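You operate a simulated robot arm through the tools that you are given. There is no shell and no other tool. Be economical: measure what you need, move in short steps, check, and stop when the job is done.

You run a simulated robot arm. Do the job below in one go: nothing can be reset, and whatever is moved stays where it is left.

Task
Press the gem out of the yellow mould and rack it.
Fine: on the blue peg; the gem goes on the top tray of the white rack, pushed in again; the empty mould may stay on the peg; the other gems and moulds stay where they are, nothing spilt.

Only the result counts: the job must be done as asked and must still hold three seconds after the hand-in. Knocking over, shifting, dropping, spilling or breaking anything else fails it.

Robot
A 6-joint arm with a two-finger gripper, hanging from a carriage that runs on a gantry, over the field with the corners [-2100, -1107], [0, -1107], [0, 273], [-2100, 273] (x, y) and turns from -6.056 to 5.934 rad about z. Base frame: it is fixed where the carriage stands at the start and does not move with it; the origin is on the floor, on the carriage's upright axis, x ahead of it, y to its left, z up. Readings come in mm, rad, newtons and seconds.
With the tool pointing down near the work surface it reaches from about 100 to 540 mm from the robot's upright axis, wherever it stands. Its first joint turns from -2.897 to 2.897 rad. Places, roughly: blue peg [500, -200, 900]; bottom rack tray [700, -800, 1000]; top rack tray [700, -800, 1200]; top tray of the white rack [700, -800, 1200]. Payload 2.45 kg.
The tool frame sits at the grasp point between the pads (the TCP): z along the fingers, y along the line on which they close. The tips reach 26 mm beyond it. The gripper opens to 96 mm. The gripper's body begins 69 mm behind the TCP.
Orientation is that of the tool frame in the base frame, as a unit quaternion [x, y, z, w]. With the fingers straight down and closing along the base's y, the tool's x points along the base's -x, its y along +y and its z along -z.

Tools
- The arm moves only by the tool nudge_tool. Its argument "rows" is a list that holds one entry, the list of rows, each a list of 7 numbers: the shift along the tool's x, y, z in units of 30 mm (1.0 is 30 mm), then the turn, a rotation vector about the tool's x, y, z in units of 5 degrees (1.0 is 5 degrees), then the opening in per cent of the stroke, from 0 (shut) to 100 (fully open). In form: [[[dx, dy, dz, wx, wy, wz, hand], ...]]. A call has 1 to 12 rows; each row shifts and turns the commanded pose from where the row before left it, along the tool's axes as they then stand. A call with a number of a shift or a turn outside -1 to 1 is refused whole. Each row takes 0.2 s and may step no farther than 50 mm and 0.15 rad from the row before; otherwise, or with a gripper value out of range, the whole call is refused. Where a pose cannot be reached the arm comes as near as it can. A force on the tool above 40 N (or 10 N above the force at the start of the call, whichever is more), or a blocked arm, ends the call early, and 0.2 s more pass. Each finger halts on what it meets, pressing with about 36 N; the grip force reading is that of the motor and also rises with nothing between the fingers. The clock runs only during rows and for 0.2 s after the last one: add rows that do not move to give the fingers time. The reply holds the time, the measured pose of the TCP, the force on the tool along the base axes, the opening and the grip force, in the units named above and with some noise, with the torque about the TCP (base axes, N m) and any sound that the robot's microphone picked up.
- Cameras (640 x 400 px; columns grow to the right, rows downward): "scene" is now at [249, -35.7, 1762]; the picture's right is [-0.58, -0.81, 0.00], its down [-0.73, 0.52, -0.45] and it looks along [0.37, -0.26, -0.89] (base axes); focal length 288 px, centre (320, 200). "wrist" rides on the gripper at [82, 3, -98] in the tool frame; the picture's right is [-0.04, 1.00, 0.00], its down [-0.73, -0.03, -0.68] and it looks along [-0.68, -0.03, 0.73] (tool axes); focal length 256 px, centre (320, 200). There is no depth. A picture from a camera that has moved, and an enlarged one, comes with that camera's place and axes in the base frame and with its lens.
- capture(camera): a new picture of that camera. No time passes.
- raise_lower(by): slides the trunk up (or, below 0, down) by that many mm; the arm and the scene camera ride with it, the base frame stays. It gives what a move gives, with no picture.
- roll_base(legs): drives the robot by 1 to 6 legs, each [ahead, left, turn to the left] in mm, mm and rad, along the robot's own axes; the way and the turn of a leg run together, so that a leg with both is an arc; at most 1500 mm and 3.142 rad a leg. The arm and the cameras ride along, it lands a little off, and it stops where it bumps. It keeps to its track: a leg is cut to what the track allows. It gives what a move gives.
- aim_head(pan, tilt): turns the head with the scene camera to pan (to the left, within 2.705 rad either way) and tilt (down, from -0.506 to 1.204), counted from straight ahead of the robot. It gives what a move gives.
- zoom(camera, box): a new picture of the part [left, top, right, bottom] of that camera's present view, enlarged. No time passes.
- close_job(): hands the job in; it is judged then, once.

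Go step by step. Nothing tells you exact positions but the pictures and the camera data: compare them with the known pose of the tool, close in by small moves and look again before you grip or let go. The budget is 120 turns and 78 pictures, counting those below and the enlarged ones. Unless the task says otherwise, let go and move clear before handing in, and close with one line.

The tools are called after "Call:" as a command line: name --argument value ..., lists and objects as JSON in quotes. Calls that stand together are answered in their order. nudge_tool: Moves the arm, as the interface text tells. Its arguments: {"type":"object","properties":{"rows":{"type":"array"}},"required":["rows"]} The other tools are called the same way: raise_lower (by) slides the trunk up or down; roll_base (legs) drives the base; aim_head (pan, tilt) turns the head that bears the scene camera; capture (camera) takes a picture; zoom (camera, box) takes an enlarged picture of a part of a camera's view; close_job () hands the job in.

At the start:

```text
clock: 0.0
tcp_pos: [340.9, -348.6, 1000.0]
tool_rot: [0.001, 1.0, 0.0, 0.0]
force: [0.0, 0.6, -0.3]
moment: [0.0, 0.0, 0.01]
gripper_width: 96.3
grip_force: 0.0
trunk travel left (down, up): [-575.0, 27.0]
robot x, y, heading: [-4.6, 0.0, -0.002]
head pan, tilt: [-0.621, 1.103]
```

scene: 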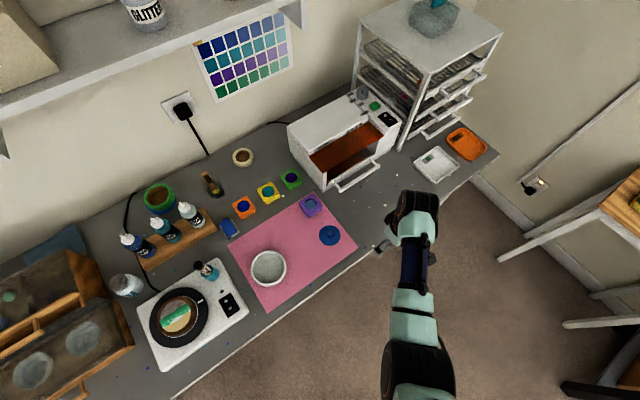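
wrist: 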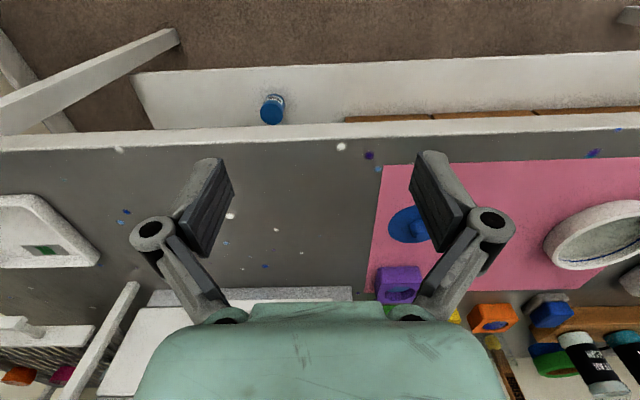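

I see a bench with coloured moulds (orange, yellow, green, purple), a blue peg on the pink mat and a white rack behind an oven. I will zoom in on the moulds and the rack first.

Call:
zoom --camera "scene" --box '[210, 150, 370, 250]'

Call:
zoom --camera "scene" --box '[340, 0, 532, 120]'

```text
4.00 times, centred on (290, 200) of scene
camera zoom: at [249.0, -35.7, 1762.0], right [-0.58, -0.81, 0.0], down [-0.73, 0.52, -0.45], along [0.37, -0.26, -0.89], focal length 1151 px, centre (440, 200)
```

zoom: 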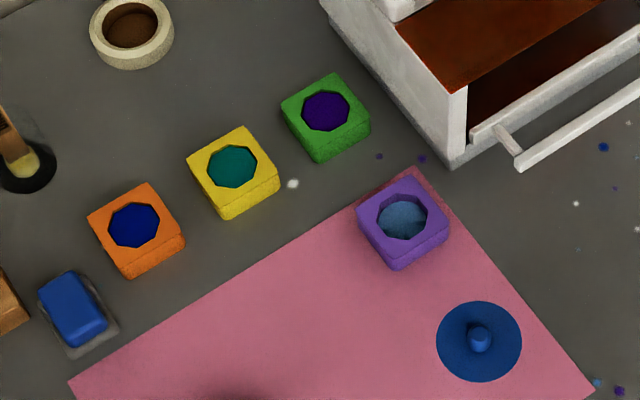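

```text
3.33 times, centred on (436, 60) of scene
camera zoom: at [249.0, -35.7, 1762.0], right [-0.58, -0.81, 0.0], down [-0.73, 0.52, -0.45], along [0.37, -0.26, -0.89], focal length 959 px, centre (-67, 667)
```

zoom: 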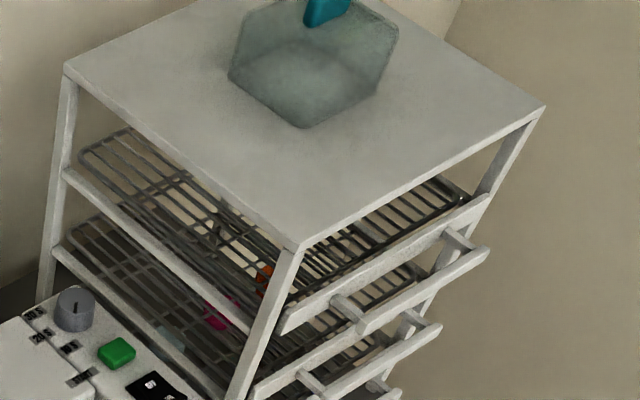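

The peg stands at about (488, -243) with the mat at z≈897, and the yellow mould is near (720, -157), close to or past the tool-down reach. I'll shift the carriage sideways so the mould lies ahead, and look again.

Call:
roll_base --legs '[[5, -160, 0]]'

Call:
nudge_tool --rows '[[[0, 1, 0, 0, 0, 0, 100], [0, 1, 0, 0, 0, 0, 100], [0, 1, 0, 0, 0, 0, 100], [0, 1, 0, 0, 0, 0, 100], [0, 1, 0, 0, 0, 0, 100], [0, 1, 0, 0, 0, 0, 100], [0, 1, 0, 0, 0, 0, 100], [0, 1, 0, 0, 0, 0, 100], [0, 1, 0, 0, 0, 0, 100], [0, 1, 0, 0, 0, 0, 100], [0, 1, 0, 0, 0, 0, 100], [0, 0.5, 0, 0, 0, 0, 100]]]'

Call:
capture --camera "wrist"

Call:
capture --camera "scene"

```text
clock: 1.4
tcp_pos: [340.2, -510.7, 1000.2]
tool_rot: [0.0, 1.0, 0.0, -0.001]
force: [0.6, 0.1, 0.8]
moment: [0.0, 0.01, 0.03]
gripper_width: 96.0
grip_force: 0.0
trunk travel left (down, up): [-575.0, 27.0]
robot x, y, heading: [-1.3, -159.8, 0.001]
head pan, tilt: [-0.621, 1.103]
```

```text
clock: 4.0
tcp_pos: [340.9, -162.1, 1000.1]
tool_rot: [0.0, 1.0, 0.0, 0.0]
force: [0.5, 1.2, 0.7]
moment: [0.02, 0.0, -0.02]
gripper_width: 95.9
grip_force: 0.1
trunk travel left (down, up): [-575.0, 27.0]
robot x, y, heading: [-0.5, -157.8, -0.003]
head pan, tilt: [-0.621, 1.103]
```

```text
73 pictures are left
camera wrist: at [259.7, -160.0, 1098.9], right [0.04, 1.0, 0.0], down [0.73, -0.03, 0.68], along [0.68, -0.03, -0.73], focal length 256 px, centre (320, 200)
```

wrist: 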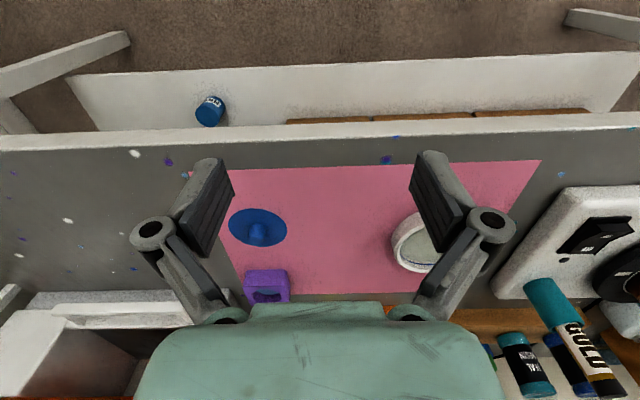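

```text
72 pictures are left
camera scene: at [249.0, -196.2, 1762.0], right [-0.58, -0.81, 0.0], down [-0.73, 0.52, -0.45], along [0.37, -0.26, -0.89], focal length 288 px, centre (320, 200)
```

scene: 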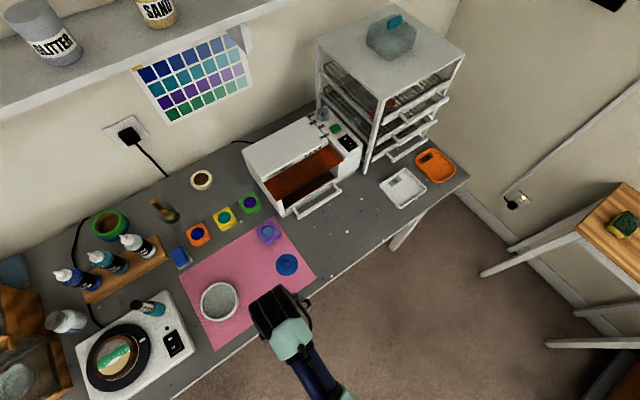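

Now I test the reach by moving forward toward the mould row at this safe height.

Call:
nudge_tool --rows '[[[-1, 0, 0, 0, 0, 0, 100], [-1, 0, 0, 0, 0, 0, 100], [-1, 0, 0, 0, 0, 0, 100], [-1, 0, 0, 0, 0, 0, 100], [-1, 0, 0, 0, 0, 0, 100], [-1, 0, 0, 0, 0, 0, 100], [-1, 0, 0, 0, 0, 0, 100]]]'

Call:
capture --camera "wrist"

Call:
capture --camera "scene"

```text
clock: 5.6
tcp_pos: [551.1, -165.2, 999.0]
tool_rot: [-0.001, 1.0, 0.0, 0.001]
force: [-0.2, 0.0, -0.2]
moment: [0.02, -0.05, -0.05]
gripper_width: 96.1
grip_force: 0.0
trunk travel left (down, up): [-575.0, 27.0]
robot x, y, heading: [3.7, -159.5, 0.001]
head pan, tilt: [-0.621, 1.103]
```

```text
71 pictures are left
camera wrist: at [469.7, -161.3, 1099.2], right [0.04, 1.0, 0.0], down [0.73, -0.03, 0.68], along [0.68, -0.03, -0.73], focal length 256 px, centre (320, 200)
```

wrist: 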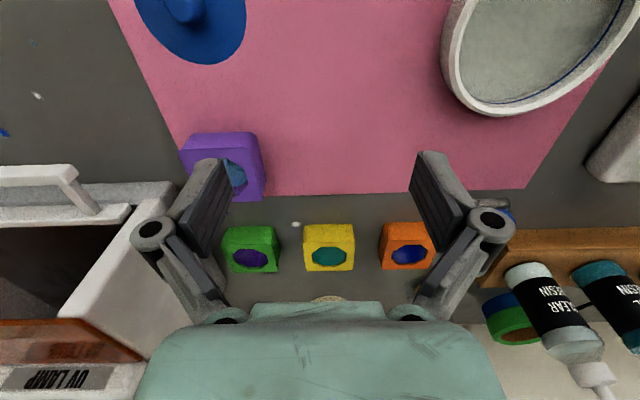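

```text
70 pictures are left
camera scene: at [249.0, -196.2, 1762.0], right [-0.58, -0.81, 0.0], down [-0.73, 0.52, -0.45], along [0.37, -0.26, -0.89], focal length 288 px, centre (320, 200)
```

scene: 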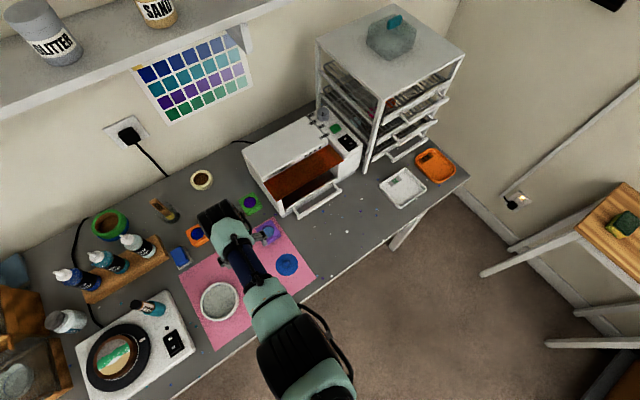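

The yellow mould's top is at about (722, -161, 926), roughly 55–60 mm wide, in line with the tool. I continue forward to see whether tool-down reach suffices.

Call:
nudge_tool --rows '[[[-1, 0, 0, 0, 0, 0, 100], [-1, 0, 0, 0, 0, 0, 100], [-1, 0, 0, 0, 0, 0, 100], [-1, 0, 0, 0, 0, 0, 100], [-1, 0.1, 0, 0, 0, 0, 100]]]'

Call:
capture --camera "wrist"

```text
clock: 6.8
tcp_pos: [590.1, -165.1, 1019.6]
tool_rot: [0.0, 1.0, 0.0, 0.0]
force: [-0.1, -1.0, -0.3]
moment: [0.0, 0.0, -0.03]
gripper_width: 95.9
grip_force: 0.1
out of reach, approached as far as the arm can: row 2, 3, 4, 5
trunk travel left (down, up): [-575.0, 27.0]
robot x, y, heading: [-0.5, -161.9, 0.004]
head pan, tilt: [-0.621, 1.103]
```

```text
69 pictures are left
camera wrist: at [508.7, -160.8, 1118.9], right [0.04, 1.0, 0.0], down [0.73, -0.03, 0.68], along [0.68, -0.03, -0.73], focal length 256 px, centre (320, 200)
```

wrist: 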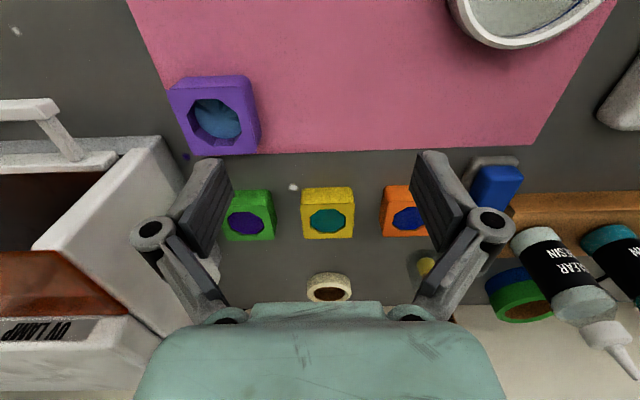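

Tool-down reach ends near x≈590, so I'll need to tilt the tool outward; with the camera flipped to the far (upper) side it stays clear of the bench and looks down. I retreat, then turn the tool 180° about its axis.

Call:
nudge_tool --rows '[[[1, 0, -1, 0, 0, 0, 100], [1, 0, -0.5, 0, 0, 0, 100], [1, 0, 0, 0, 0, 0, 100], [1, 0, 0, 0, 0, 1, 100], [0, 0, 0, 0, 0, 1, 100], [0, 0, 0, 0, 0, 1, 100], [0, 0, 0, 0, 0, 1, 100], [0, 0, 0, 0, 0, 1, 100], [0, 0, 0, 0, 0, 1, 100], [0, 0, 0, 0, 0, 1, 100], [0, 0, 0, 0, 0, 1, 100], [0, 0, 0, 0, 0, 1, 100]]]'

Call:
nudge_tool --rows '[[[0, 0, 0, 0, 0, 1, 100], [0, 0, 0, 0, 0, 1, 100], [0, 0, 0, 0, 0, 1, 100], [0, 0, 0, 0, 0, 1, 100], [0, 0, 0, 0, 0, 1, 100], [0, 0, 0, 0, 0, 1, 100], [0, 0, 0, 0, 0, 1, 100], [0, 0, 0, 0, 0, 1, 100], [0, 0, 0, 0, 0, 1, 100], [0, 0, 0, 0, 0, 1, 100], [0, 0, 0, 0, 0, 1, 100], [0, 0, 0, 0, 0, 1, 100]]]'

Call:
nudge_tool --rows '[[[0, 0, 0, 0, 0, 1, 100], [0, 0, 0, 0, 0, 1, 100], [0, 0, 0, 0, 0, 1, 100], [0, 0, 0, 0, 0, 1, 100], [0, 0, 0, 0, 0, 1, 100], [0, 0, 0, 0, 0, 1, 100], [0, 0, 0, 0, 0, 1, 100], [0, 0, 0, 0, 0, 1, 100], [0, 0, 0, 0, 0, 1, 100], [0, 0, 0, 0, 0, 1, 100], [0, 0, 0, 0, 0, 1, 100], [0, 0, 0, 0, 0, 1, 100]]]'

```text
clock: 9.4
tcp_pos: [469.9, -163.9, 1064.7]
tool_rot: [0.383, 0.924, 0.0, 0.0]
force: [0.1, -0.2, 0.5]
moment: [-0.02, 0.0, 0.0]
gripper_width: 96.1
grip_force: 0.1
trunk travel left (down, up): [-575.0, 27.0]
robot x, y, heading: [-2.0, -158.1, -0.001]
head pan, tilt: [-0.621, 1.103]
```

```text
clock: 12.0
tcp_pos: [471.4, -164.2, 1063.5]
tool_rot: [0.794, 0.608, 0.0, 0.0]
force: [0.8, 0.8, 0.0]
moment: [0.01, 0.02, 0.0]
gripper_width: 96.0
grip_force: 0.0
trunk travel left (down, up): [-575.0, 27.0]
robot x, y, heading: [1.0, -159.9, -0.001]
head pan, tilt: [-0.621, 1.103]
```

```text
clock: 14.6
tcp_pos: [469.6, -164.0, 1065.6]
tool_rot: [0.992, 0.13, 0.0, 0.0]
force: [0.5, -0.1, 0.0]
moment: [0.0, 0.01, -0.02]
gripper_width: 96.0
grip_force: 0.1
trunk travel left (down, up): [-575.0, 27.0]
robot x, y, heading: [0.3, -158.3, 0.0]
head pan, tilt: [-0.621, 1.103]
```

The flip works; three more steps finish it, then I tilt the fingers outward by 45°.

Call:
nudge_tool --rows '[[[0, 0, 0, 0, 0, 1, 100], [0, 0, 0, 0, 0, 1, 100], [0, 0, 0, 0, 0, 1, 100], [0, 0, 0, 0, 1, 0, 100], [0, 0, 0, 0, 1, 0, 100], [0, 0, 0, 0, 1, 0, 100], [0, 0, 0, 0, 1, 0, 100], [0, 0, 0, 0, 1, 0, 100], [0, 0, 0, 0, 1, 0, 100], [0, 0, 0, 0, 1, 0, 100], [0, 0, 0, 0, 1, 0, 100], [0, 0, 0, 0, 1, 0, 100]]]'

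Call:
capture --camera "wrist"

Call:
capture --camera "scene"

```text
clock: 17.2
tcp_pos: [466.6, -217.8, 1064.8]
tool_rot: [0.924, 0.0, 0.383, 0.0]
force: [0.8, 0.5, -0.7]
moment: [0.01, 0.02, 0.01]
gripper_width: 96.2
grip_force: 0.0
out of reach, approached as far as the arm can: row 2, 3, 4
trunk travel left (down, up): [-575.0, 27.0]
robot x, y, heading: [3.4, -163.0, -0.002]
head pan, tilt: [-0.621, 1.103]
```

```text
68 pictures are left
camera wrist: at [454.9, -220.3, 1192.5], right [-0.03, -1.0, -0.03], down [-1.0, 0.03, -0.04], along [0.04, 0.03, -1.0], focal length 256 px, centre (320, 200)
```

wrist: 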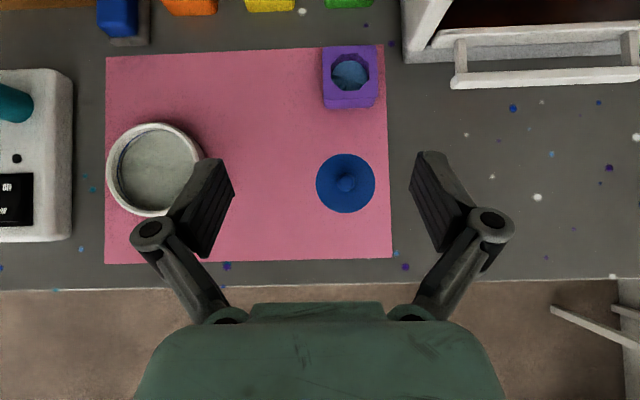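

```text
67 pictures are left
camera scene: at [249.1, -196.2, 1762.1], right [-0.58, -0.81, 0.0], down [-0.73, 0.52, -0.45], along [0.37, -0.26, -0.89], focal length 288 px, centre (320, 200)
```

scene: 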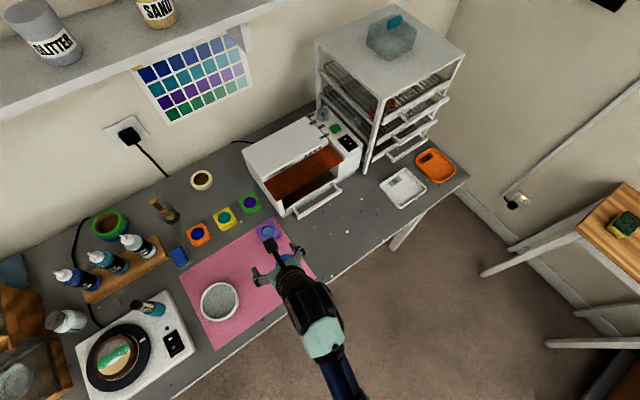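

The flip hits a wrist limit unless the tool stands a bit to the robot's right; otherwise the view is excellent (peg at about (484, -241)). I move the carriage 90 mm left, lower the trunk some, then reach forward.

Call:
roll_base --legs '[[5, 90, 0]]'

Call:
raise_lower --by -50

Call:
nudge_tool --rows '[[[1, 0.33, 1, 0, 0, 0, 100], [1, 0.33, 1, 0, 0, 0, 100], [1, 0.33, 1, 0, 0, 0, 100], [1, 0.1, 1, 0, 0, 0, 100]]]'

Call:
capture --camera "wrist"

Call:
capture --camera "scene"

```text
clock: 18.3
tcp_pos: [467.9, -127.4, 1064.5]
tool_rot: [0.924, 0.0, 0.383, 0.0]
force: [0.7, 0.1, -0.3]
moment: [-0.02, 0.01, 0.01]
gripper_width: 95.8
grip_force: 0.1
trunk travel left (down, up): [-575.0, 27.0]
robot x, y, heading: [3.0, -66.3, 0.001]
head pan, tilt: [-0.621, 1.103]
```

```text
clock: 19.2
tcp_pos: [466.3, -126.4, 1014.2]
tool_rot: [0.924, 0.0, 0.382, 0.0]
force: [0.2, -0.1, 0.0]
moment: [-0.01, -0.02, -0.01]
gripper_width: 96.2
grip_force: 0.0
trunk travel left (down, up): [-525.0, 77.0]
robot x, y, heading: [-3.0, -69.8, 0.005]
head pan, tilt: [-0.621, 1.103]
```

```text
clock: 20.2
tcp_pos: [636.6, -159.3, 1014.9]
tool_rot: [0.924, 0.0, 0.382, 0.0]
force: [-0.8, 0.1, -0.3]
moment: [0.03, -0.05, 0.01]
gripper_width: 96.1
grip_force: 0.0
trunk travel left (down, up): [-525.0, 77.0]
robot x, y, heading: [-4.6, -69.2, 0.003]
head pan, tilt: [-0.621, 1.103]
```

```text
66 pictures are left
camera wrist: at [624.5, -162.4, 1142.1], right [-0.03, -1.0, -0.03], down [-1.0, 0.03, -0.04], along [0.04, 0.03, -1.0], focal length 256 px, centre (320, 200)
```

wrist: 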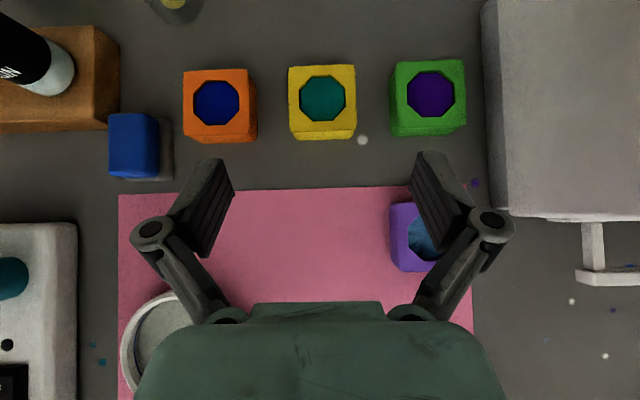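

```text
65 pictures are left
camera scene: at [249.0, -106.0, 1712.0], right [-0.58, -0.81, 0.0], down [-0.73, 0.52, -0.45], along [0.37, -0.26, -0.89], focal length 288 px, centre (320, 200)
```

scene: 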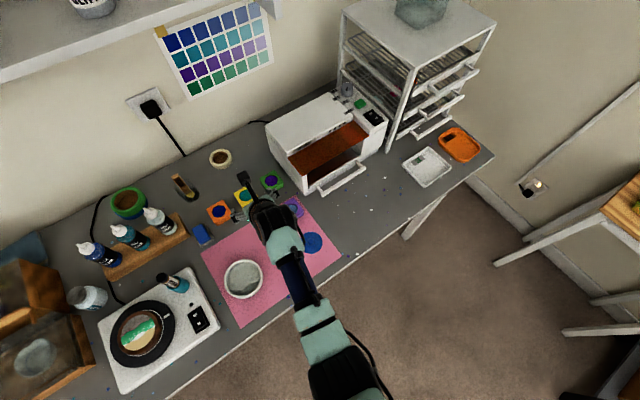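

The yellow mould's top centre is at about (721, -160, 926), 58 mm wide, and aligned with the hand. I narrow the hand to about 76 mm and approach just above it.

Call:
nudge_tool --rows '[[[0.152, 0, 0.94, 0, 0, 0, 78], [0.152, 0, 0.94, 0, 0, 0, 78], [0.152, 0.03, 0.94, 0, 0, 0, 78], [0, 0, 0, 0, 0, 0, 78]]]'

Call:
capture --camera "wrist"

```text
clock: 21.2
tcp_pos: [698.8, -160.5, 969.0]
tool_rot: [0.924, 0.0, 0.383, 0.0]
force: [0.0, 0.6, -0.3]
moment: [0.01, 0.0, -0.01]
gripper_width: 75.0
grip_force: 0.2
out of reach, approached as far as the arm can: row 3
trunk travel left (down, up): [-525.0, 77.0]
robot x, y, heading: [-1.5, -74.1, 0.004]
head pan, tilt: [-0.621, 1.103]
```

```text
64 pictures are left
camera wrist: at [686.2, -162.8, 1097.8], right [-0.03, -1.0, -0.03], down [-1.0, 0.03, -0.04], along [0.04, 0.03, -1.0], focal length 256 px, centre (320, 200)
```

wrist: 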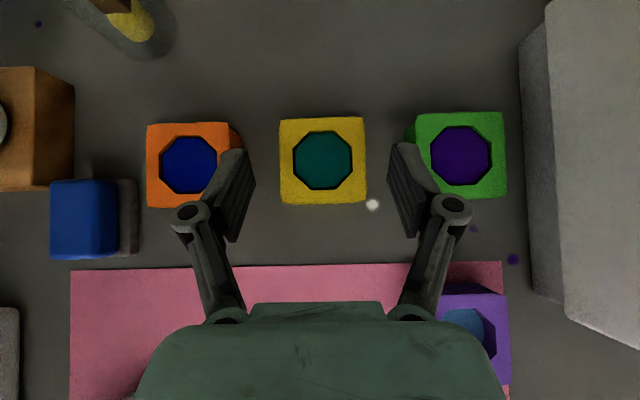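

The arm is at its reach limit, but lowering the trunk brings the tool straight down and frees reach. I lower by 30 mm and check.

Call:
nudge_tool --rows '[[[0, 0, 0, 0, 0, 0, 73], [0, 0, 0, 0, 0, 0, 73]]]'

Call:
raise_lower --by -30

Call:
capture --camera "wrist"

```text
clock: 21.9
tcp_pos: [696.6, -161.5, 969.5]
tool_rot: [0.924, 0.0, 0.382, 0.0]
force: [0.2, 0.2, 0.0]
moment: [-0.01, -0.04, -0.02]
gripper_width: 70.2
grip_force: 0.0
trunk travel left (down, up): [-525.0, 77.0]
robot x, y, heading: [0.8, -69.5, 0.0]
head pan, tilt: [-0.621, 1.103]
```

```text
clock: 22.6
tcp_pos: [697.7, -160.1, 939.3]
tool_rot: [0.924, -0.001, 0.383, 0.001]
force: [0.5, 0.0, 0.3]
moment: [-0.01, 0.01, 0.02]
gripper_width: 70.1
grip_force: 0.1
trunk travel left (down, up): [-495.0, 107.0]
robot x, y, heading: [-3.6, -70.8, -0.001]
head pan, tilt: [-0.621, 1.103]
```

```text
63 pictures are left
camera wrist: at [686.0, -162.8, 1067.3], right [-0.03, -1.0, -0.03], down [-1.0, 0.03, -0.04], along [0.04, 0.03, -1.0], focal length 256 px, centre (320, 200)
```

wrist: 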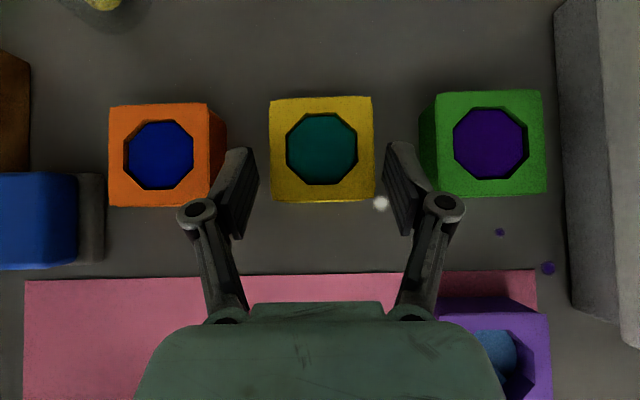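

The fingers straddle the mould cleanly. I advance along the finger direction by about 11 mm.

Call:
nudge_tool --rows '[[[0, 0, 0.19, 0, 0, 0, 73], [0, 0, 0.19, 0, 0, 0, 73]]]'

Call:
capture --camera "wrist"

Call:
zoom --camera "scene" --box '[190, 140, 350, 240]'

```text
clock: 23.2
tcp_pos: [696.0, -160.5, 938.6]
tool_rot: [0.924, 0.0, 0.383, 0.0]
force: [0.1, 0.3, 0.6]
moment: [0.03, 0.02, 0.0]
gripper_width: 69.9
grip_force: 0.1
out of reach, approached as far as the arm can: row 1, 2
trunk travel left (down, up): [-495.0, 107.0]
robot x, y, heading: [-1.7, -71.4, -0.002]
head pan, tilt: [-0.621, 1.103]
```

```text
62 pictures are left
camera wrist: at [686.0, -162.8, 1067.3], right [-0.03, -1.0, -0.03], down [-1.0, 0.03, -0.04], along [0.04, 0.03, -1.0], focal length 256 px, centre (320, 200)
```

wrist: 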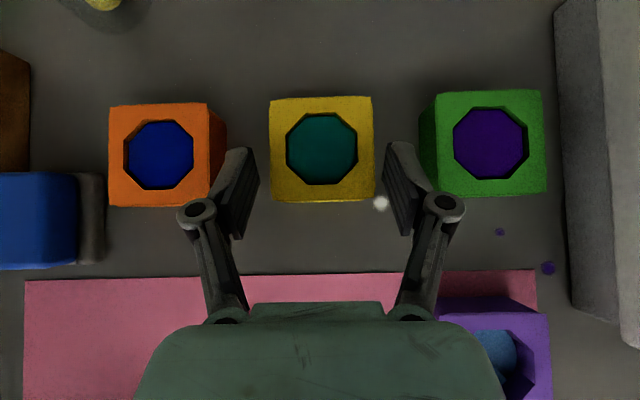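

```text
4.00 times, centred on (270, 190) of scene
camera zoom: at [249.0, -106.0, 1682.0], right [-0.58, -0.81, 0.0], down [-0.73, 0.52, -0.45], along [0.37, -0.26, -0.89], focal length 1151 px, centre (520, 240)
```

zoom: 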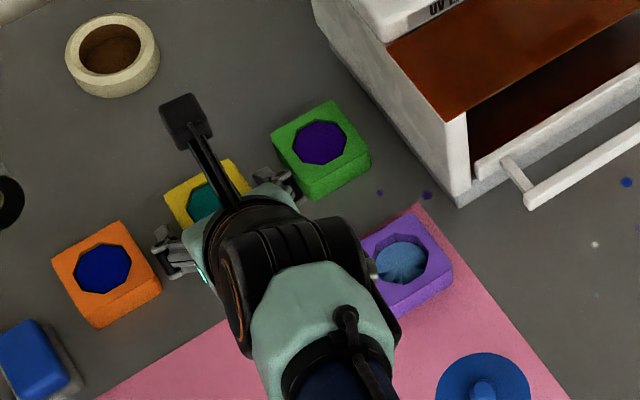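

The reach limit is a sphere around the shoulder above, so I raise the tool 50 mm, extend forward 10 mm, and lower the trunk instead.

Call:
nudge_tool --rows '[[[0.59, 0, -0.59, 0, 0, 0, 73], [0.59, 0, -0.59, 0, 0, 0, 73], [0.24, 0, 0.24, 0, 0, 0, 73], [0, 0, 0, 0, 0, 0, 73]]]'

Call:
raise_lower --by -45

Call:
capture --camera "wrist"

```text
clock: 24.2
tcp_pos: [708.1, -161.3, 990.0]
tool_rot: [0.924, 0.001, 0.383, 0.0]
force: [-0.7, 0.5, -0.2]
moment: [-0.01, 0.0, 0.01]
gripper_width: 70.0
grip_force: 0.1
trunk travel left (down, up): [-495.0, 107.0]
robot x, y, heading: [-0.7, -70.1, 0.004]
head pan, tilt: [-0.621, 1.103]
```

```text
clock: 25.1
tcp_pos: [707.7, -160.2, 943.9]
tool_rot: [0.924, 0.0, 0.383, 0.0]
force: [-0.6, 0.7, -0.1]
moment: [-0.02, -0.03, -0.03]
gripper_width: 70.0
grip_force: 0.1
trunk travel left (down, up): [-450.0, 152.0]
robot x, y, heading: [-0.3, -74.1, 0.005]
head pan, tilt: [-0.621, 1.103]
```

```text
60 pictures are left
camera wrist: at [696.5, -163.0, 1072.0], right [-0.03, -1.0, -0.03], down [-1.0, 0.03, -0.04], along [0.04, 0.03, -1.0], focal length 256 px, centre (320, 200)
```

wrist: 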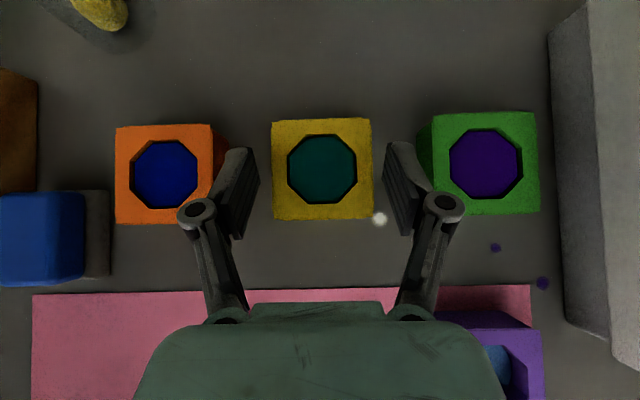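

Good; I descend 13 mm more.

Call:
nudge_tool --rows '[[[-0.155, 0, 0.155, 0, 0, 0, 73], [-0.155, 0, 0.155, 0, 0, 0, 73]]]'

Call:
capture --camera "wrist"

```text
clock: 25.7
tcp_pos: [708.6, -160.4, 930.0]
tool_rot: [0.924, -0.001, 0.383, 0.001]
force: [-0.4, 0.1, -0.4]
moment: [0.0, 0.02, -0.02]
gripper_width: 70.1
grip_force: 0.0
trunk travel left (down, up): [-450.0, 152.0]
robot x, y, heading: [-0.7, -71.3, -0.001]
head pan, tilt: [-0.621, 1.103]
```

```text
59 pictures are left
camera wrist: at [696.4, -163.3, 1058.8], right [-0.03, -1.0, -0.03], down [-1.0, 0.03, -0.04], along [0.04, 0.03, -1.0], focal length 256 px, centre (320, 200)
```

wrist: 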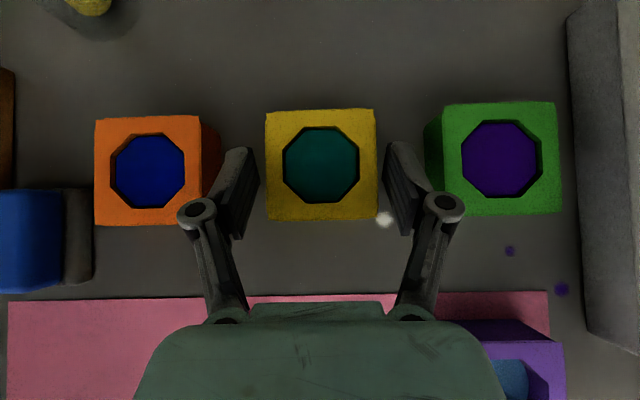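

The pads are beside the mould's flanks. I close the hand.

Call:
nudge_tool --rows '[[[0, 0, 0, 0, 0, 0, 62], [0, 0, 0, 0, 0, 0, 55], [0, 0, 0, 0, 0, 0, 45], [0, 0, 0, 0, 0, 0, 40], [0, 0, 0, 0, 0, 0, 40]]]'

Call:
capture --camera "wrist"

```text
clock: 26.9
tcp_pos: [708.8, -160.7, 930.2]
tool_rot: [0.924, -0.001, 0.383, 0.0]
force: [-2.6, -0.7, 5.4]
moment: [-0.13, -0.02, -0.02]
gripper_width: 56.9
grip_force: 36.1
trunk travel left (down, up): [-450.0, 152.0]
robot x, y, heading: [-2.4, -72.0, 0.003]
head pan, tilt: [-0.621, 1.103]
```

```text
58 pictures are left
camera wrist: at [696.4, -163.4, 1059.1], right [-0.03, -1.0, -0.03], down [-1.0, 0.03, -0.04], along [0.04, 0.03, -1.0], focal length 256 px, centre (320, 200)
```

wrist: 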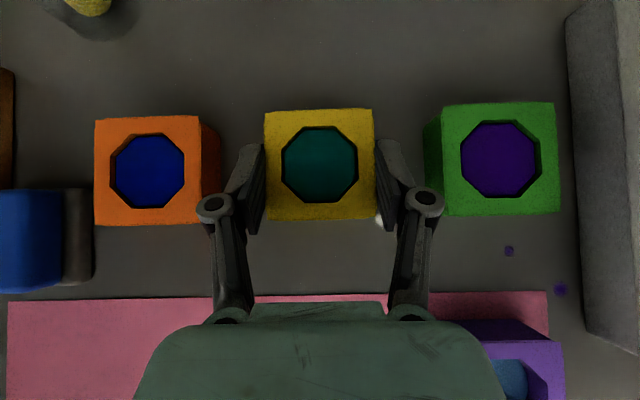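

Gripped at 56.9 mm. I lift with the trunk.

Call:
raise_lower --by 80

Call:
capture --camera "wrist"

Call:
zoom --camera "scene" --box '[190, 140, 350, 240]'

```text
clock: 28.0
tcp_pos: [707.3, -160.4, 1010.6]
tool_rot: [0.924, 0.0, 0.383, 0.0]
force: [0.0, 0.0, -0.9]
moment: [-0.02, -0.01, 0.0]
gripper_width: 56.6
grip_force: 36.2
trunk travel left (down, up): [-530.0, 72.0]
robot x, y, heading: [0.3, -70.8, -0.005]
head pan, tilt: [-0.621, 1.103]
```

```text
57 pictures are left
camera wrist: at [696.3, -163.2, 1138.7], right [-0.03, -1.0, -0.03], down [-1.0, 0.03, -0.04], along [0.04, 0.03, -1.0], focal length 256 px, centre (320, 200)
```

wrist: 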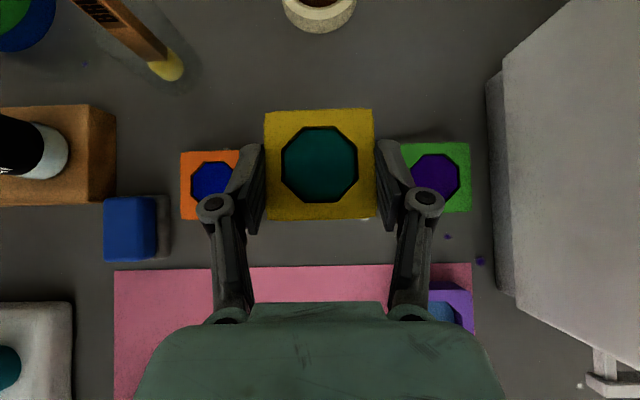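

```text
4.00 times, centred on (270, 190) of scene
camera zoom: at [249.0, -106.0, 1717.0], right [-0.58, -0.81, 0.0], down [-0.73, 0.52, -0.45], along [0.37, -0.26, -0.89], focal length 1151 px, centre (520, 240)
```

zoom: 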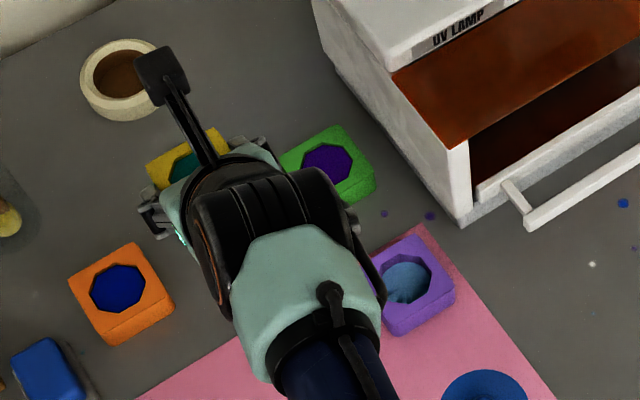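

The mould is held level, its centre about 13 mm ahead of the TCP. I carry it back toward the peg, stopping short of it (x≈410) to view the peg ahead of the mould.

Call:
nudge_tool --rows '[[[-0.8, 0.27, -0.8, 0, 0, 0, 40], [-0.8, 0.27, -0.8, 0, 0, 0, 40], [-0.8, 0.27, -0.8, 0, 0, 0, 40], [-0.8, 0.27, -0.8, 0, 0, 0, 40], [-0.8, 0.27, -0.8, 0, 0, 0, 40], [-0.8, 0.27, -0.8, 0, 0, 0, 40], [-0.8, 0.27, -0.8, 0, 0, 0, 40], [-0.8, 0.27, -0.8, 0, 0, 0, 40], [-0.8, 0.27, -0.8, 0, 0, 0, 40], [-0.8, 0.27, -0.8, 0, 0, 0, 40]]]'

Call:
capture --camera "wrist"

Call:
capture --camera "scene"

```text
clock: 30.2
tcp_pos: [367.6, -239.8, 1011.3]
tool_rot: [0.924, 0.001, 0.382, 0.0]
force: [0.1, -0.2, -0.7]
moment: [0.02, 0.04, 0.01]
gripper_width: 57.0
grip_force: 36.4
trunk travel left (down, up): [-530.0, 72.0]
robot x, y, heading: [0.5, -68.9, -0.0]
head pan, tilt: [-0.621, 1.103]
```

```text
55 pictures are left
camera wrist: at [356.3, -243.8, 1139.2], right [-0.03, -1.0, -0.03], down [-1.0, 0.03, -0.04], along [0.04, 0.03, -1.0], focal length 256 px, centre (320, 200)
```

wrist: 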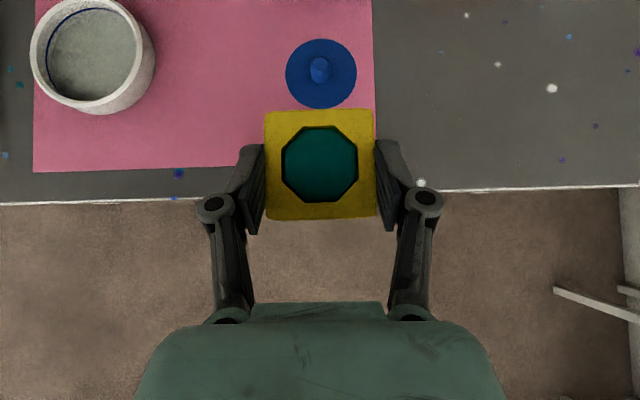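

```text
54 pictures are left
camera scene: at [249.1, -105.9, 1717.1], right [-0.58, -0.81, 0.0], down [-0.73, 0.52, -0.45], along [0.37, -0.26, -0.89], focal length 288 px, centre (320, 200)
```

scene: 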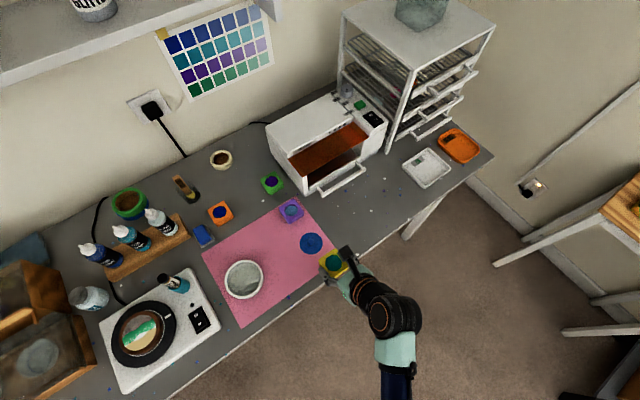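

Call:
zoom --camera "wrist" --box '[256, 30, 384, 110]'

Call:
zoom --camera "scene" --box '[280, 210, 376, 270]'

```text
5.00 times, centred on (320, 70) of wrist
camera zoom: at [356.3, -243.8, 1139.2], right [-0.03, -1.0, -0.03], down [-1.0, 0.03, -0.04], along [0.04, 0.03, -1.0], focal length 1280 px, centre (320, 850)
```

zoom: 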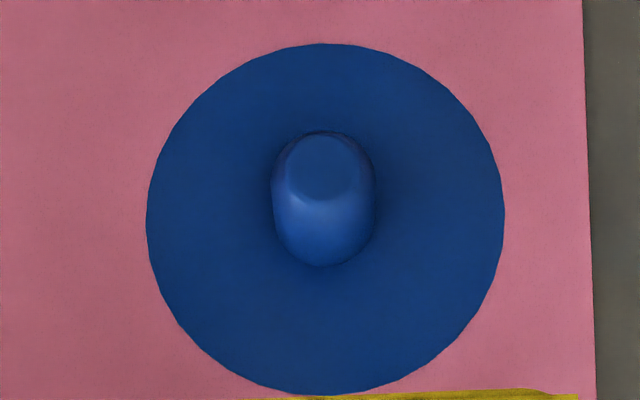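

```text
6.67 times, centred on (328, 240) of scene
camera zoom: at [249.1, -105.9, 1717.1], right [-0.58, -0.81, 0.0], down [-0.73, 0.52, -0.45], along [0.37, -0.26, -0.89], focal length 1918 px, centre (267, -67)
```

zoom: 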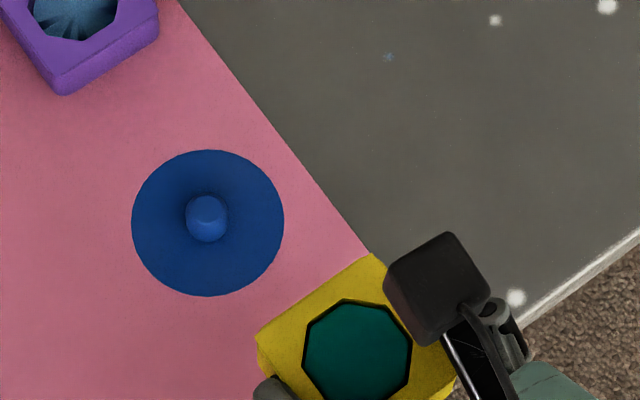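

Both cameras agree: the mould needs +105 mm in x and -1 mm in y to sit over the peg (peg centre about (486, -241), ~17 mm tall). I move over it and lower by 45 mm.

Call:
nudge_tool --rows '[[[0.827, 0.012, 0.827, 0, 0, 0, 40], [0.827, 0.012, 0.827, 0, 0, 0, 40], [0.827, 0.012, 0.827, 0, 0, 0, 40], [0, 0, 0, 0, 0, 0, 40]]]'

Call:
raise_lower --by -48

Call:
zoom --camera "scene" --box '[264, 190, 360, 250]'

Call:
capture --camera "wrist"

```text
clock: 31.2
tcp_pos: [474.2, -241.4, 1011.4]
tool_rot: [0.924, -0.001, 0.383, 0.0]
force: [-0.1, 0.4, -1.2]
moment: [-0.02, 0.04, 0.0]
gripper_width: 56.8
grip_force: 35.8
trunk travel left (down, up): [-530.0, 72.0]
robot x, y, heading: [1.3, -70.6, -0.002]
head pan, tilt: [-0.621, 1.103]
```

```text
clock: 32.1
tcp_pos: [472.9, -242.2, 963.2]
tool_rot: [0.924, 0.0, 0.383, 0.0]
force: [0.4, 0.2, -1.5]
moment: [-0.01, 0.01, -0.02]
gripper_width: 57.2
grip_force: 35.8
trunk travel left (down, up): [-482.0, 120.0]
robot x, y, heading: [-1.1, -71.6, 0.005]
head pan, tilt: [-0.621, 1.103]
```

```text
6.67 times, centred on (312, 220) of scene
camera zoom: at [249.0, -106.0, 1669.0], right [-0.58, -0.81, 0.0], down [-0.73, 0.52, -0.45], along [0.37, -0.26, -0.89], focal length 1918 px, centre (373, 67)
```

zoom: 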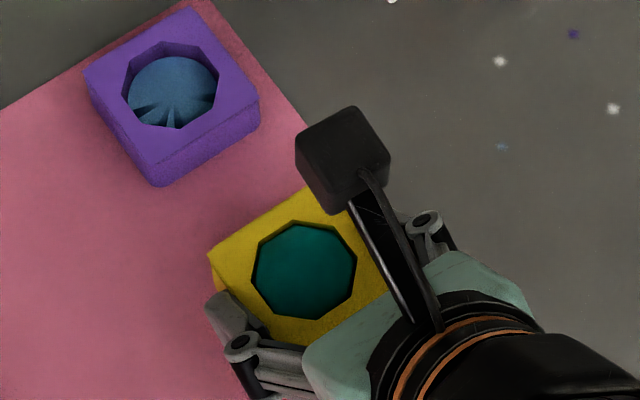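

```text
50 pictures are left
camera wrist: at [462.1, -244.5, 1091.2], right [-0.03, -1.0, -0.03], down [-1.0, 0.03, -0.04], along [0.04, 0.03, -1.0], focal length 256 px, centre (320, 200)
```

wrist: 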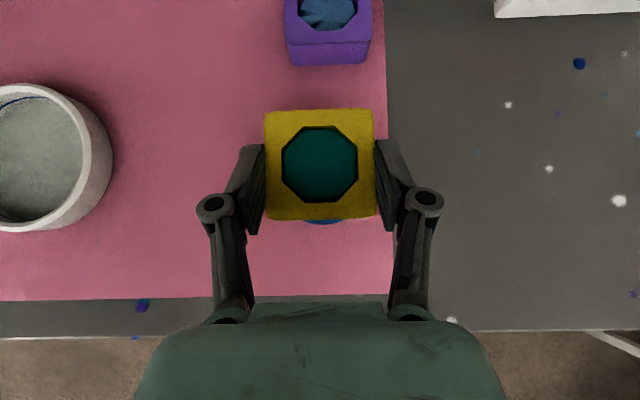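

Alignment looks right (the disc's edge shows symmetrically). I descend slowly in 4 mm steps watching the force.

Call:
nudge_tool --rows '[[[-0.1, 0, 0.1, 0, 0, 0, 40], [-0.1, 0, 0.1, 0, 0, 0, 40], [-0.1, 0, 0.1, 0, 0, 0, 40], [-0.1, 0, 0.1, 0, 0, 0, 40], [-0.1, 0, 0.1, 0, 0, 0, 40]]]'

Call:
capture --camera "wrist"

```text
clock: 33.3
tcp_pos: [474.0, -241.3, 939.8]
tool_rot: [0.924, -0.001, 0.383, 0.0]
force: [0.2, 0.0, -1.0]
moment: [0.02, -0.01, 0.01]
gripper_width: 56.8
grip_force: 36.3
trunk travel left (down, up): [-482.0, 120.0]
robot x, y, heading: [1.5, -71.7, -0.004]
head pan, tilt: [-0.621, 1.103]
```

```text
49 pictures are left
camera wrist: at [461.9, -244.6, 1069.6], right [-0.03, -1.0, -0.03], down [-1.0, 0.03, -0.04], along [0.04, 0.03, -1.0], focal length 256 px, centre (320, 200)
```

wrist: 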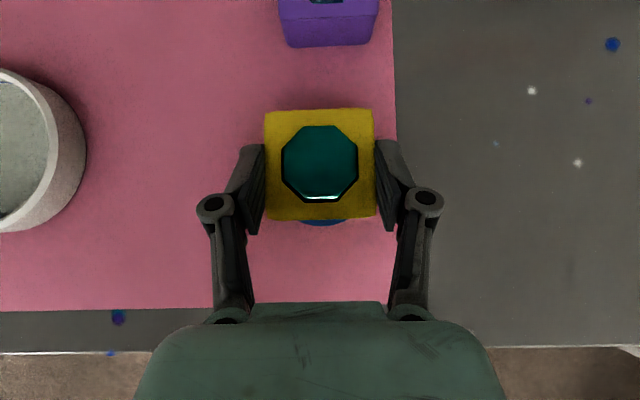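

The gem has begun to rise in the light, with no noticeable force. I continue down carefully.

Call:
nudge_tool --rows '[[[-0.06, 0, 0.06, 0, 0, 0, 40], [-0.06, 0, 0.06, 0, 0, 0, 40], [-0.06, 0, 0.06, 0, 0, 0, 40]]]'

Call:
capture --camera "wrist"

Call:
zoom --camera "scene" --box '[264, 190, 360, 250]'

```text
clock: 34.1
tcp_pos: [473.2, -242.1, 934.6]
tool_rot: [0.924, 0.0, 0.383, 0.0]
force: [-0.9, 0.4, -0.6]
moment: [0.04, -0.02, 0.0]
gripper_width: 57.1
grip_force: 36.2
trunk travel left (down, up): [-482.0, 120.0]
robot x, y, heading: [-0.1, -71.4, 0.001]
head pan, tilt: [-0.621, 1.103]
```

```text
48 pictures are left
camera wrist: at [462.1, -244.5, 1062.4], right [-0.03, -1.0, -0.03], down [-1.0, 0.03, -0.04], along [0.04, 0.03, -1.0], focal length 256 px, centre (320, 200)
```

wrist: 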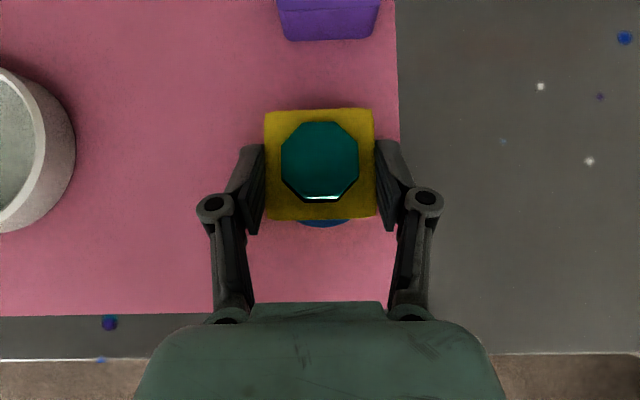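

```text
6.67 times, centred on (312, 220) of scene
camera zoom: at [249.0, -106.0, 1669.0], right [-0.58, -0.81, 0.0], down [-0.73, 0.52, -0.45], along [0.37, -0.26, -0.89], focal length 1918 px, centre (373, 67)
```

zoom: 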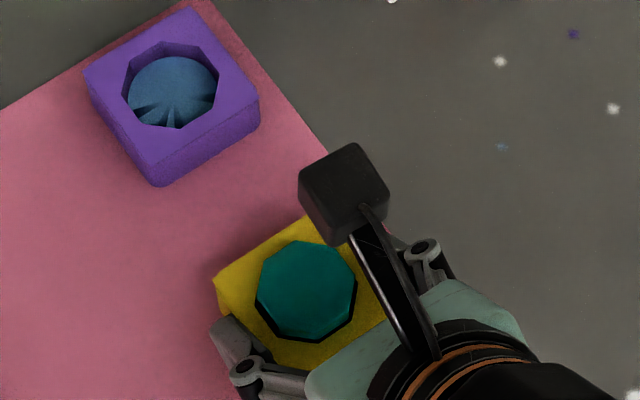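

The gem's top now stands at or above the mould rim. I keep pressing until contact with the disc.

Call:
nudge_tool --rows '[[[-0.05, 0, 0.05, 0, 0, 0, 40], [-0.05, 0, 0.05, 0, 0, 0, 40], [-0.05, 0, 0.05, 0, 0, 0, 40]]]'

Call:
capture --camera "wrist"

```text
clock: 35.0
tcp_pos: [474.6, -240.9, 932.0]
tool_rot: [0.922, 0.0, 0.386, 0.0]
force: [-6.5, 1.6, 9.8]
moment: [0.09, 0.35, 0.0]
gripper_width: 57.0
grip_force: 36.1
trunk travel left (down, up): [-482.0, 120.0]
robot x, y, heading: [-3.2, -66.9, -0.004]
head pan, tilt: [-0.621, 1.103]
stopped in row 3: the force on the tool passed its limit at 43 N (the readings are from after the stop); the commanded pose is now the measured one
```

```text
46 pictures are left
camera wrist: at [462.0, -244.6, 1059.2], right [-0.03, -1.0, -0.03], down [-1.0, 0.03, -0.05], along [0.05, 0.03, -1.0], focal length 256 px, centre (320, 200)
```

wrist: 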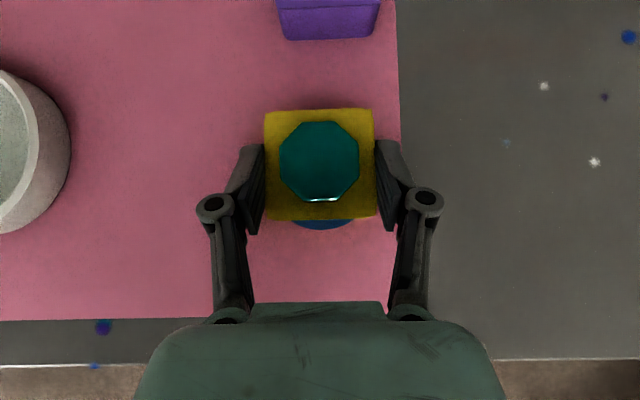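

The mould has bottomed on the disc. I open the hand and back away upward to inspect the gem.

Call:
nudge_tool --rows '[[[0, 0, 0, 0, 0, 0, 65], [0, 0, 0, 0, 0, 0, 75], [0, 0, 0, 0, 0, 0, 75], [0.2, 0, -0.2, 0, 0, 0, 75], [0.7, 0, -0.7, 0, 0, 0, 75], [0.7, 0, -0.7, 0, 0, 0, 75]]]'

Call:
zoom --camera "wrist" --box '[224, 90, 416, 210]'

Call:
zoom --camera "scene" --box '[264, 190, 360, 250]'

```text
clock: 36.4
tcp_pos: [473.5, -241.6, 999.3]
tool_rot: [0.923, 0.0, 0.386, 0.001]
force: [-1.0, 1.7, 0.2]
moment: [-0.02, -0.05, 0.0]
gripper_width: 72.3
grip_force: 0.1
trunk travel left (down, up): [-482.0, 120.0]
robot x, y, heading: [-1.2, -72.7, -0.0]
head pan, tilt: [-0.621, 1.103]
```

```text
3.33 times, centred on (320, 150) of wrist
camera zoom: at [461.6, -244.5, 1126.9], right [-0.03, -1.0, -0.03], down [-1.0, 0.03, -0.05], along [0.05, 0.03, -1.0], focal length 853 px, centre (320, 367)
```

zoom: 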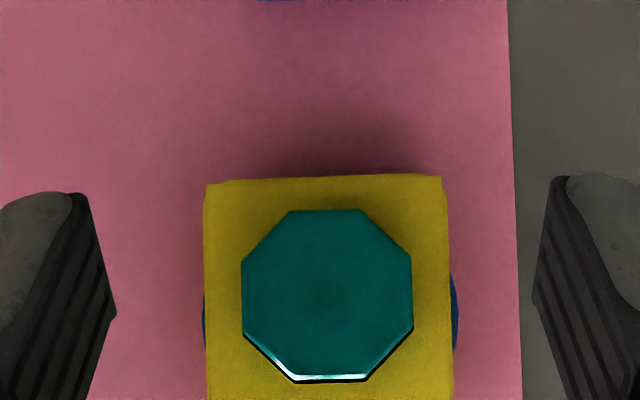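

```text
6.67 times, centred on (312, 220) of scene
camera zoom: at [248.7, -105.8, 1669.0], right [-0.58, -0.81, 0.0], down [-0.73, 0.52, -0.45], along [0.37, -0.26, -0.89], focal length 1918 px, centre (373, 67)
```

zoom: 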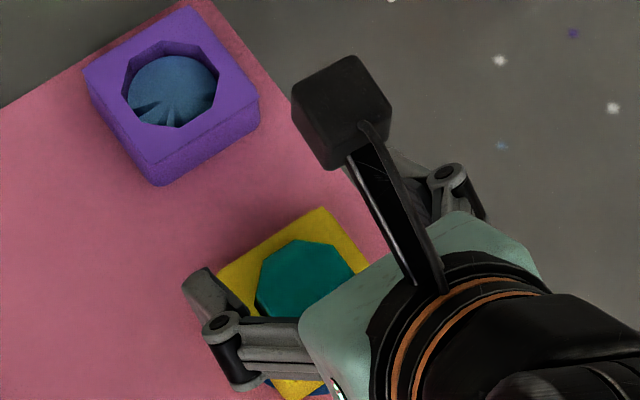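

The gem stands out above the rim, about 38 mm across, resting on the peg. I turn the tool straight down for a flat grip; that also gives a side view of the gem.

Call:
nudge_tool --rows '[[[0, 0, 0, 0, -1, 0, 75], [0, 0, 0, 0, -1, 0, 75], [0, 0, 0, 0, -1, 0, 75], [0, 0, 0, 0, -1, 0, 75], [0, 0, 0, 0, -1, 0, 75], [0, 0, 0, 0, -1, 0, 75], [0, 0, 0, 0, -1, 0, 75], [0, 0, 0, 0, -1, 0, 75], [0, 0, 0, 0, -1, 0, 75], [0.4, 0, 0.4, 0, 0, 0, 75]]]'

Call:
capture --camera "wrist"

```text
clock: 38.6
tcp_pos: [485.9, -241.4, 986.8]
tool_rot: [1.0, 0.001, 0.003, 0.001]
force: [-0.6, -1.2, 0.3]
moment: [0.01, 0.03, -0.02]
gripper_width: 72.0
grip_force: 0.1
trunk travel left (down, up): [-482.0, 120.0]
robot x, y, heading: [-1.9, -73.3, 0.003]
head pan, tilt: [-0.621, 1.103]
```

```text
43 pictures are left
camera wrist: at [567.7, -244.8, 1086.5], right [-0.04, -1.0, 0.0], down [-0.74, 0.03, 0.67], along [-0.67, 0.03, -0.74], focal length 256 px, centre (320, 200)
```

wrist: 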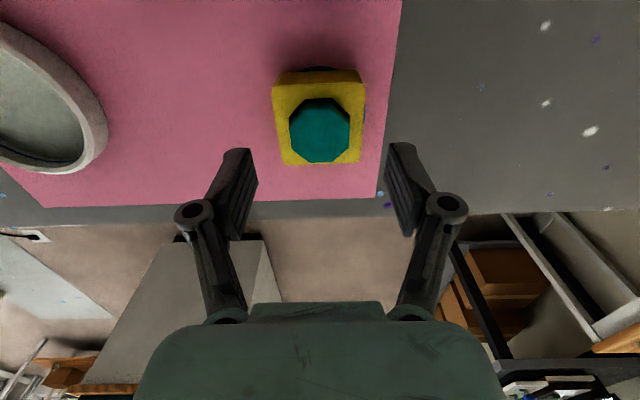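

Call:
zoom --camera "wrist" --box '[240, 60, 400, 160]'

```text
4.00 times, centred on (320, 110) of wrist
camera zoom: at [567.7, -244.8, 1086.5], right [-0.04, -1.0, 0.0], down [-0.74, 0.03, 0.67], along [-0.67, 0.03, -0.74], focal length 1024 px, centre (320, 560)
```

zoom: 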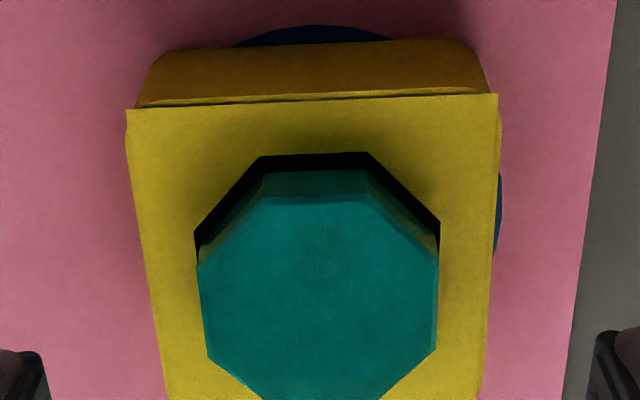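

The gem protrudes roughly 9 mm above the rim (mould top ≈928), with flats facing the fingers, centred under the tool. I narrow to ~48 mm and come down to just above the mould top.

Call:
nudge_tool --rows '[[[0, 0, 0, 0, 0, 0, 50], [0, 0, 0, 0, 0, 0, 50], [0, 0, 0, 0, 0, 0, 50], [0, 0, 0.45, 0, 0, 0, 50], [0, 0, 0.4, 0, 0, 0, 50], [0, 0, 0, 0, 0, 0, 50]]]'

Call:
zoom --camera "wrist" --box '[240, 90, 400, 190]'

```text
clock: 40.0
tcp_pos: [486.1, -241.9, 960.4]
tool_rot: [1.0, 0.0, 0.003, 0.002]
force: [0.8, 0.2, 0.0]
moment: [-0.01, 0.02, 0.03]
gripper_width: 48.2
grip_force: 0.0
trunk travel left (down, up): [-482.0, 120.0]
robot x, y, heading: [-1.9, -71.2, -0.001]
head pan, tilt: [-0.621, 1.103]
```

```text
4.00 times, centred on (320, 140) of wrist
camera zoom: at [567.6, -244.8, 1061.1], right [-0.04, -1.0, 0.0], down [-0.74, 0.03, 0.67], along [-0.67, 0.03, -0.74], focal length 1024 px, centre (320, 440)
```

zoom: 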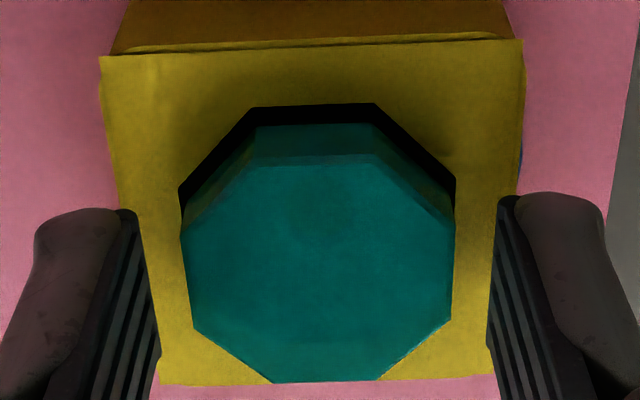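

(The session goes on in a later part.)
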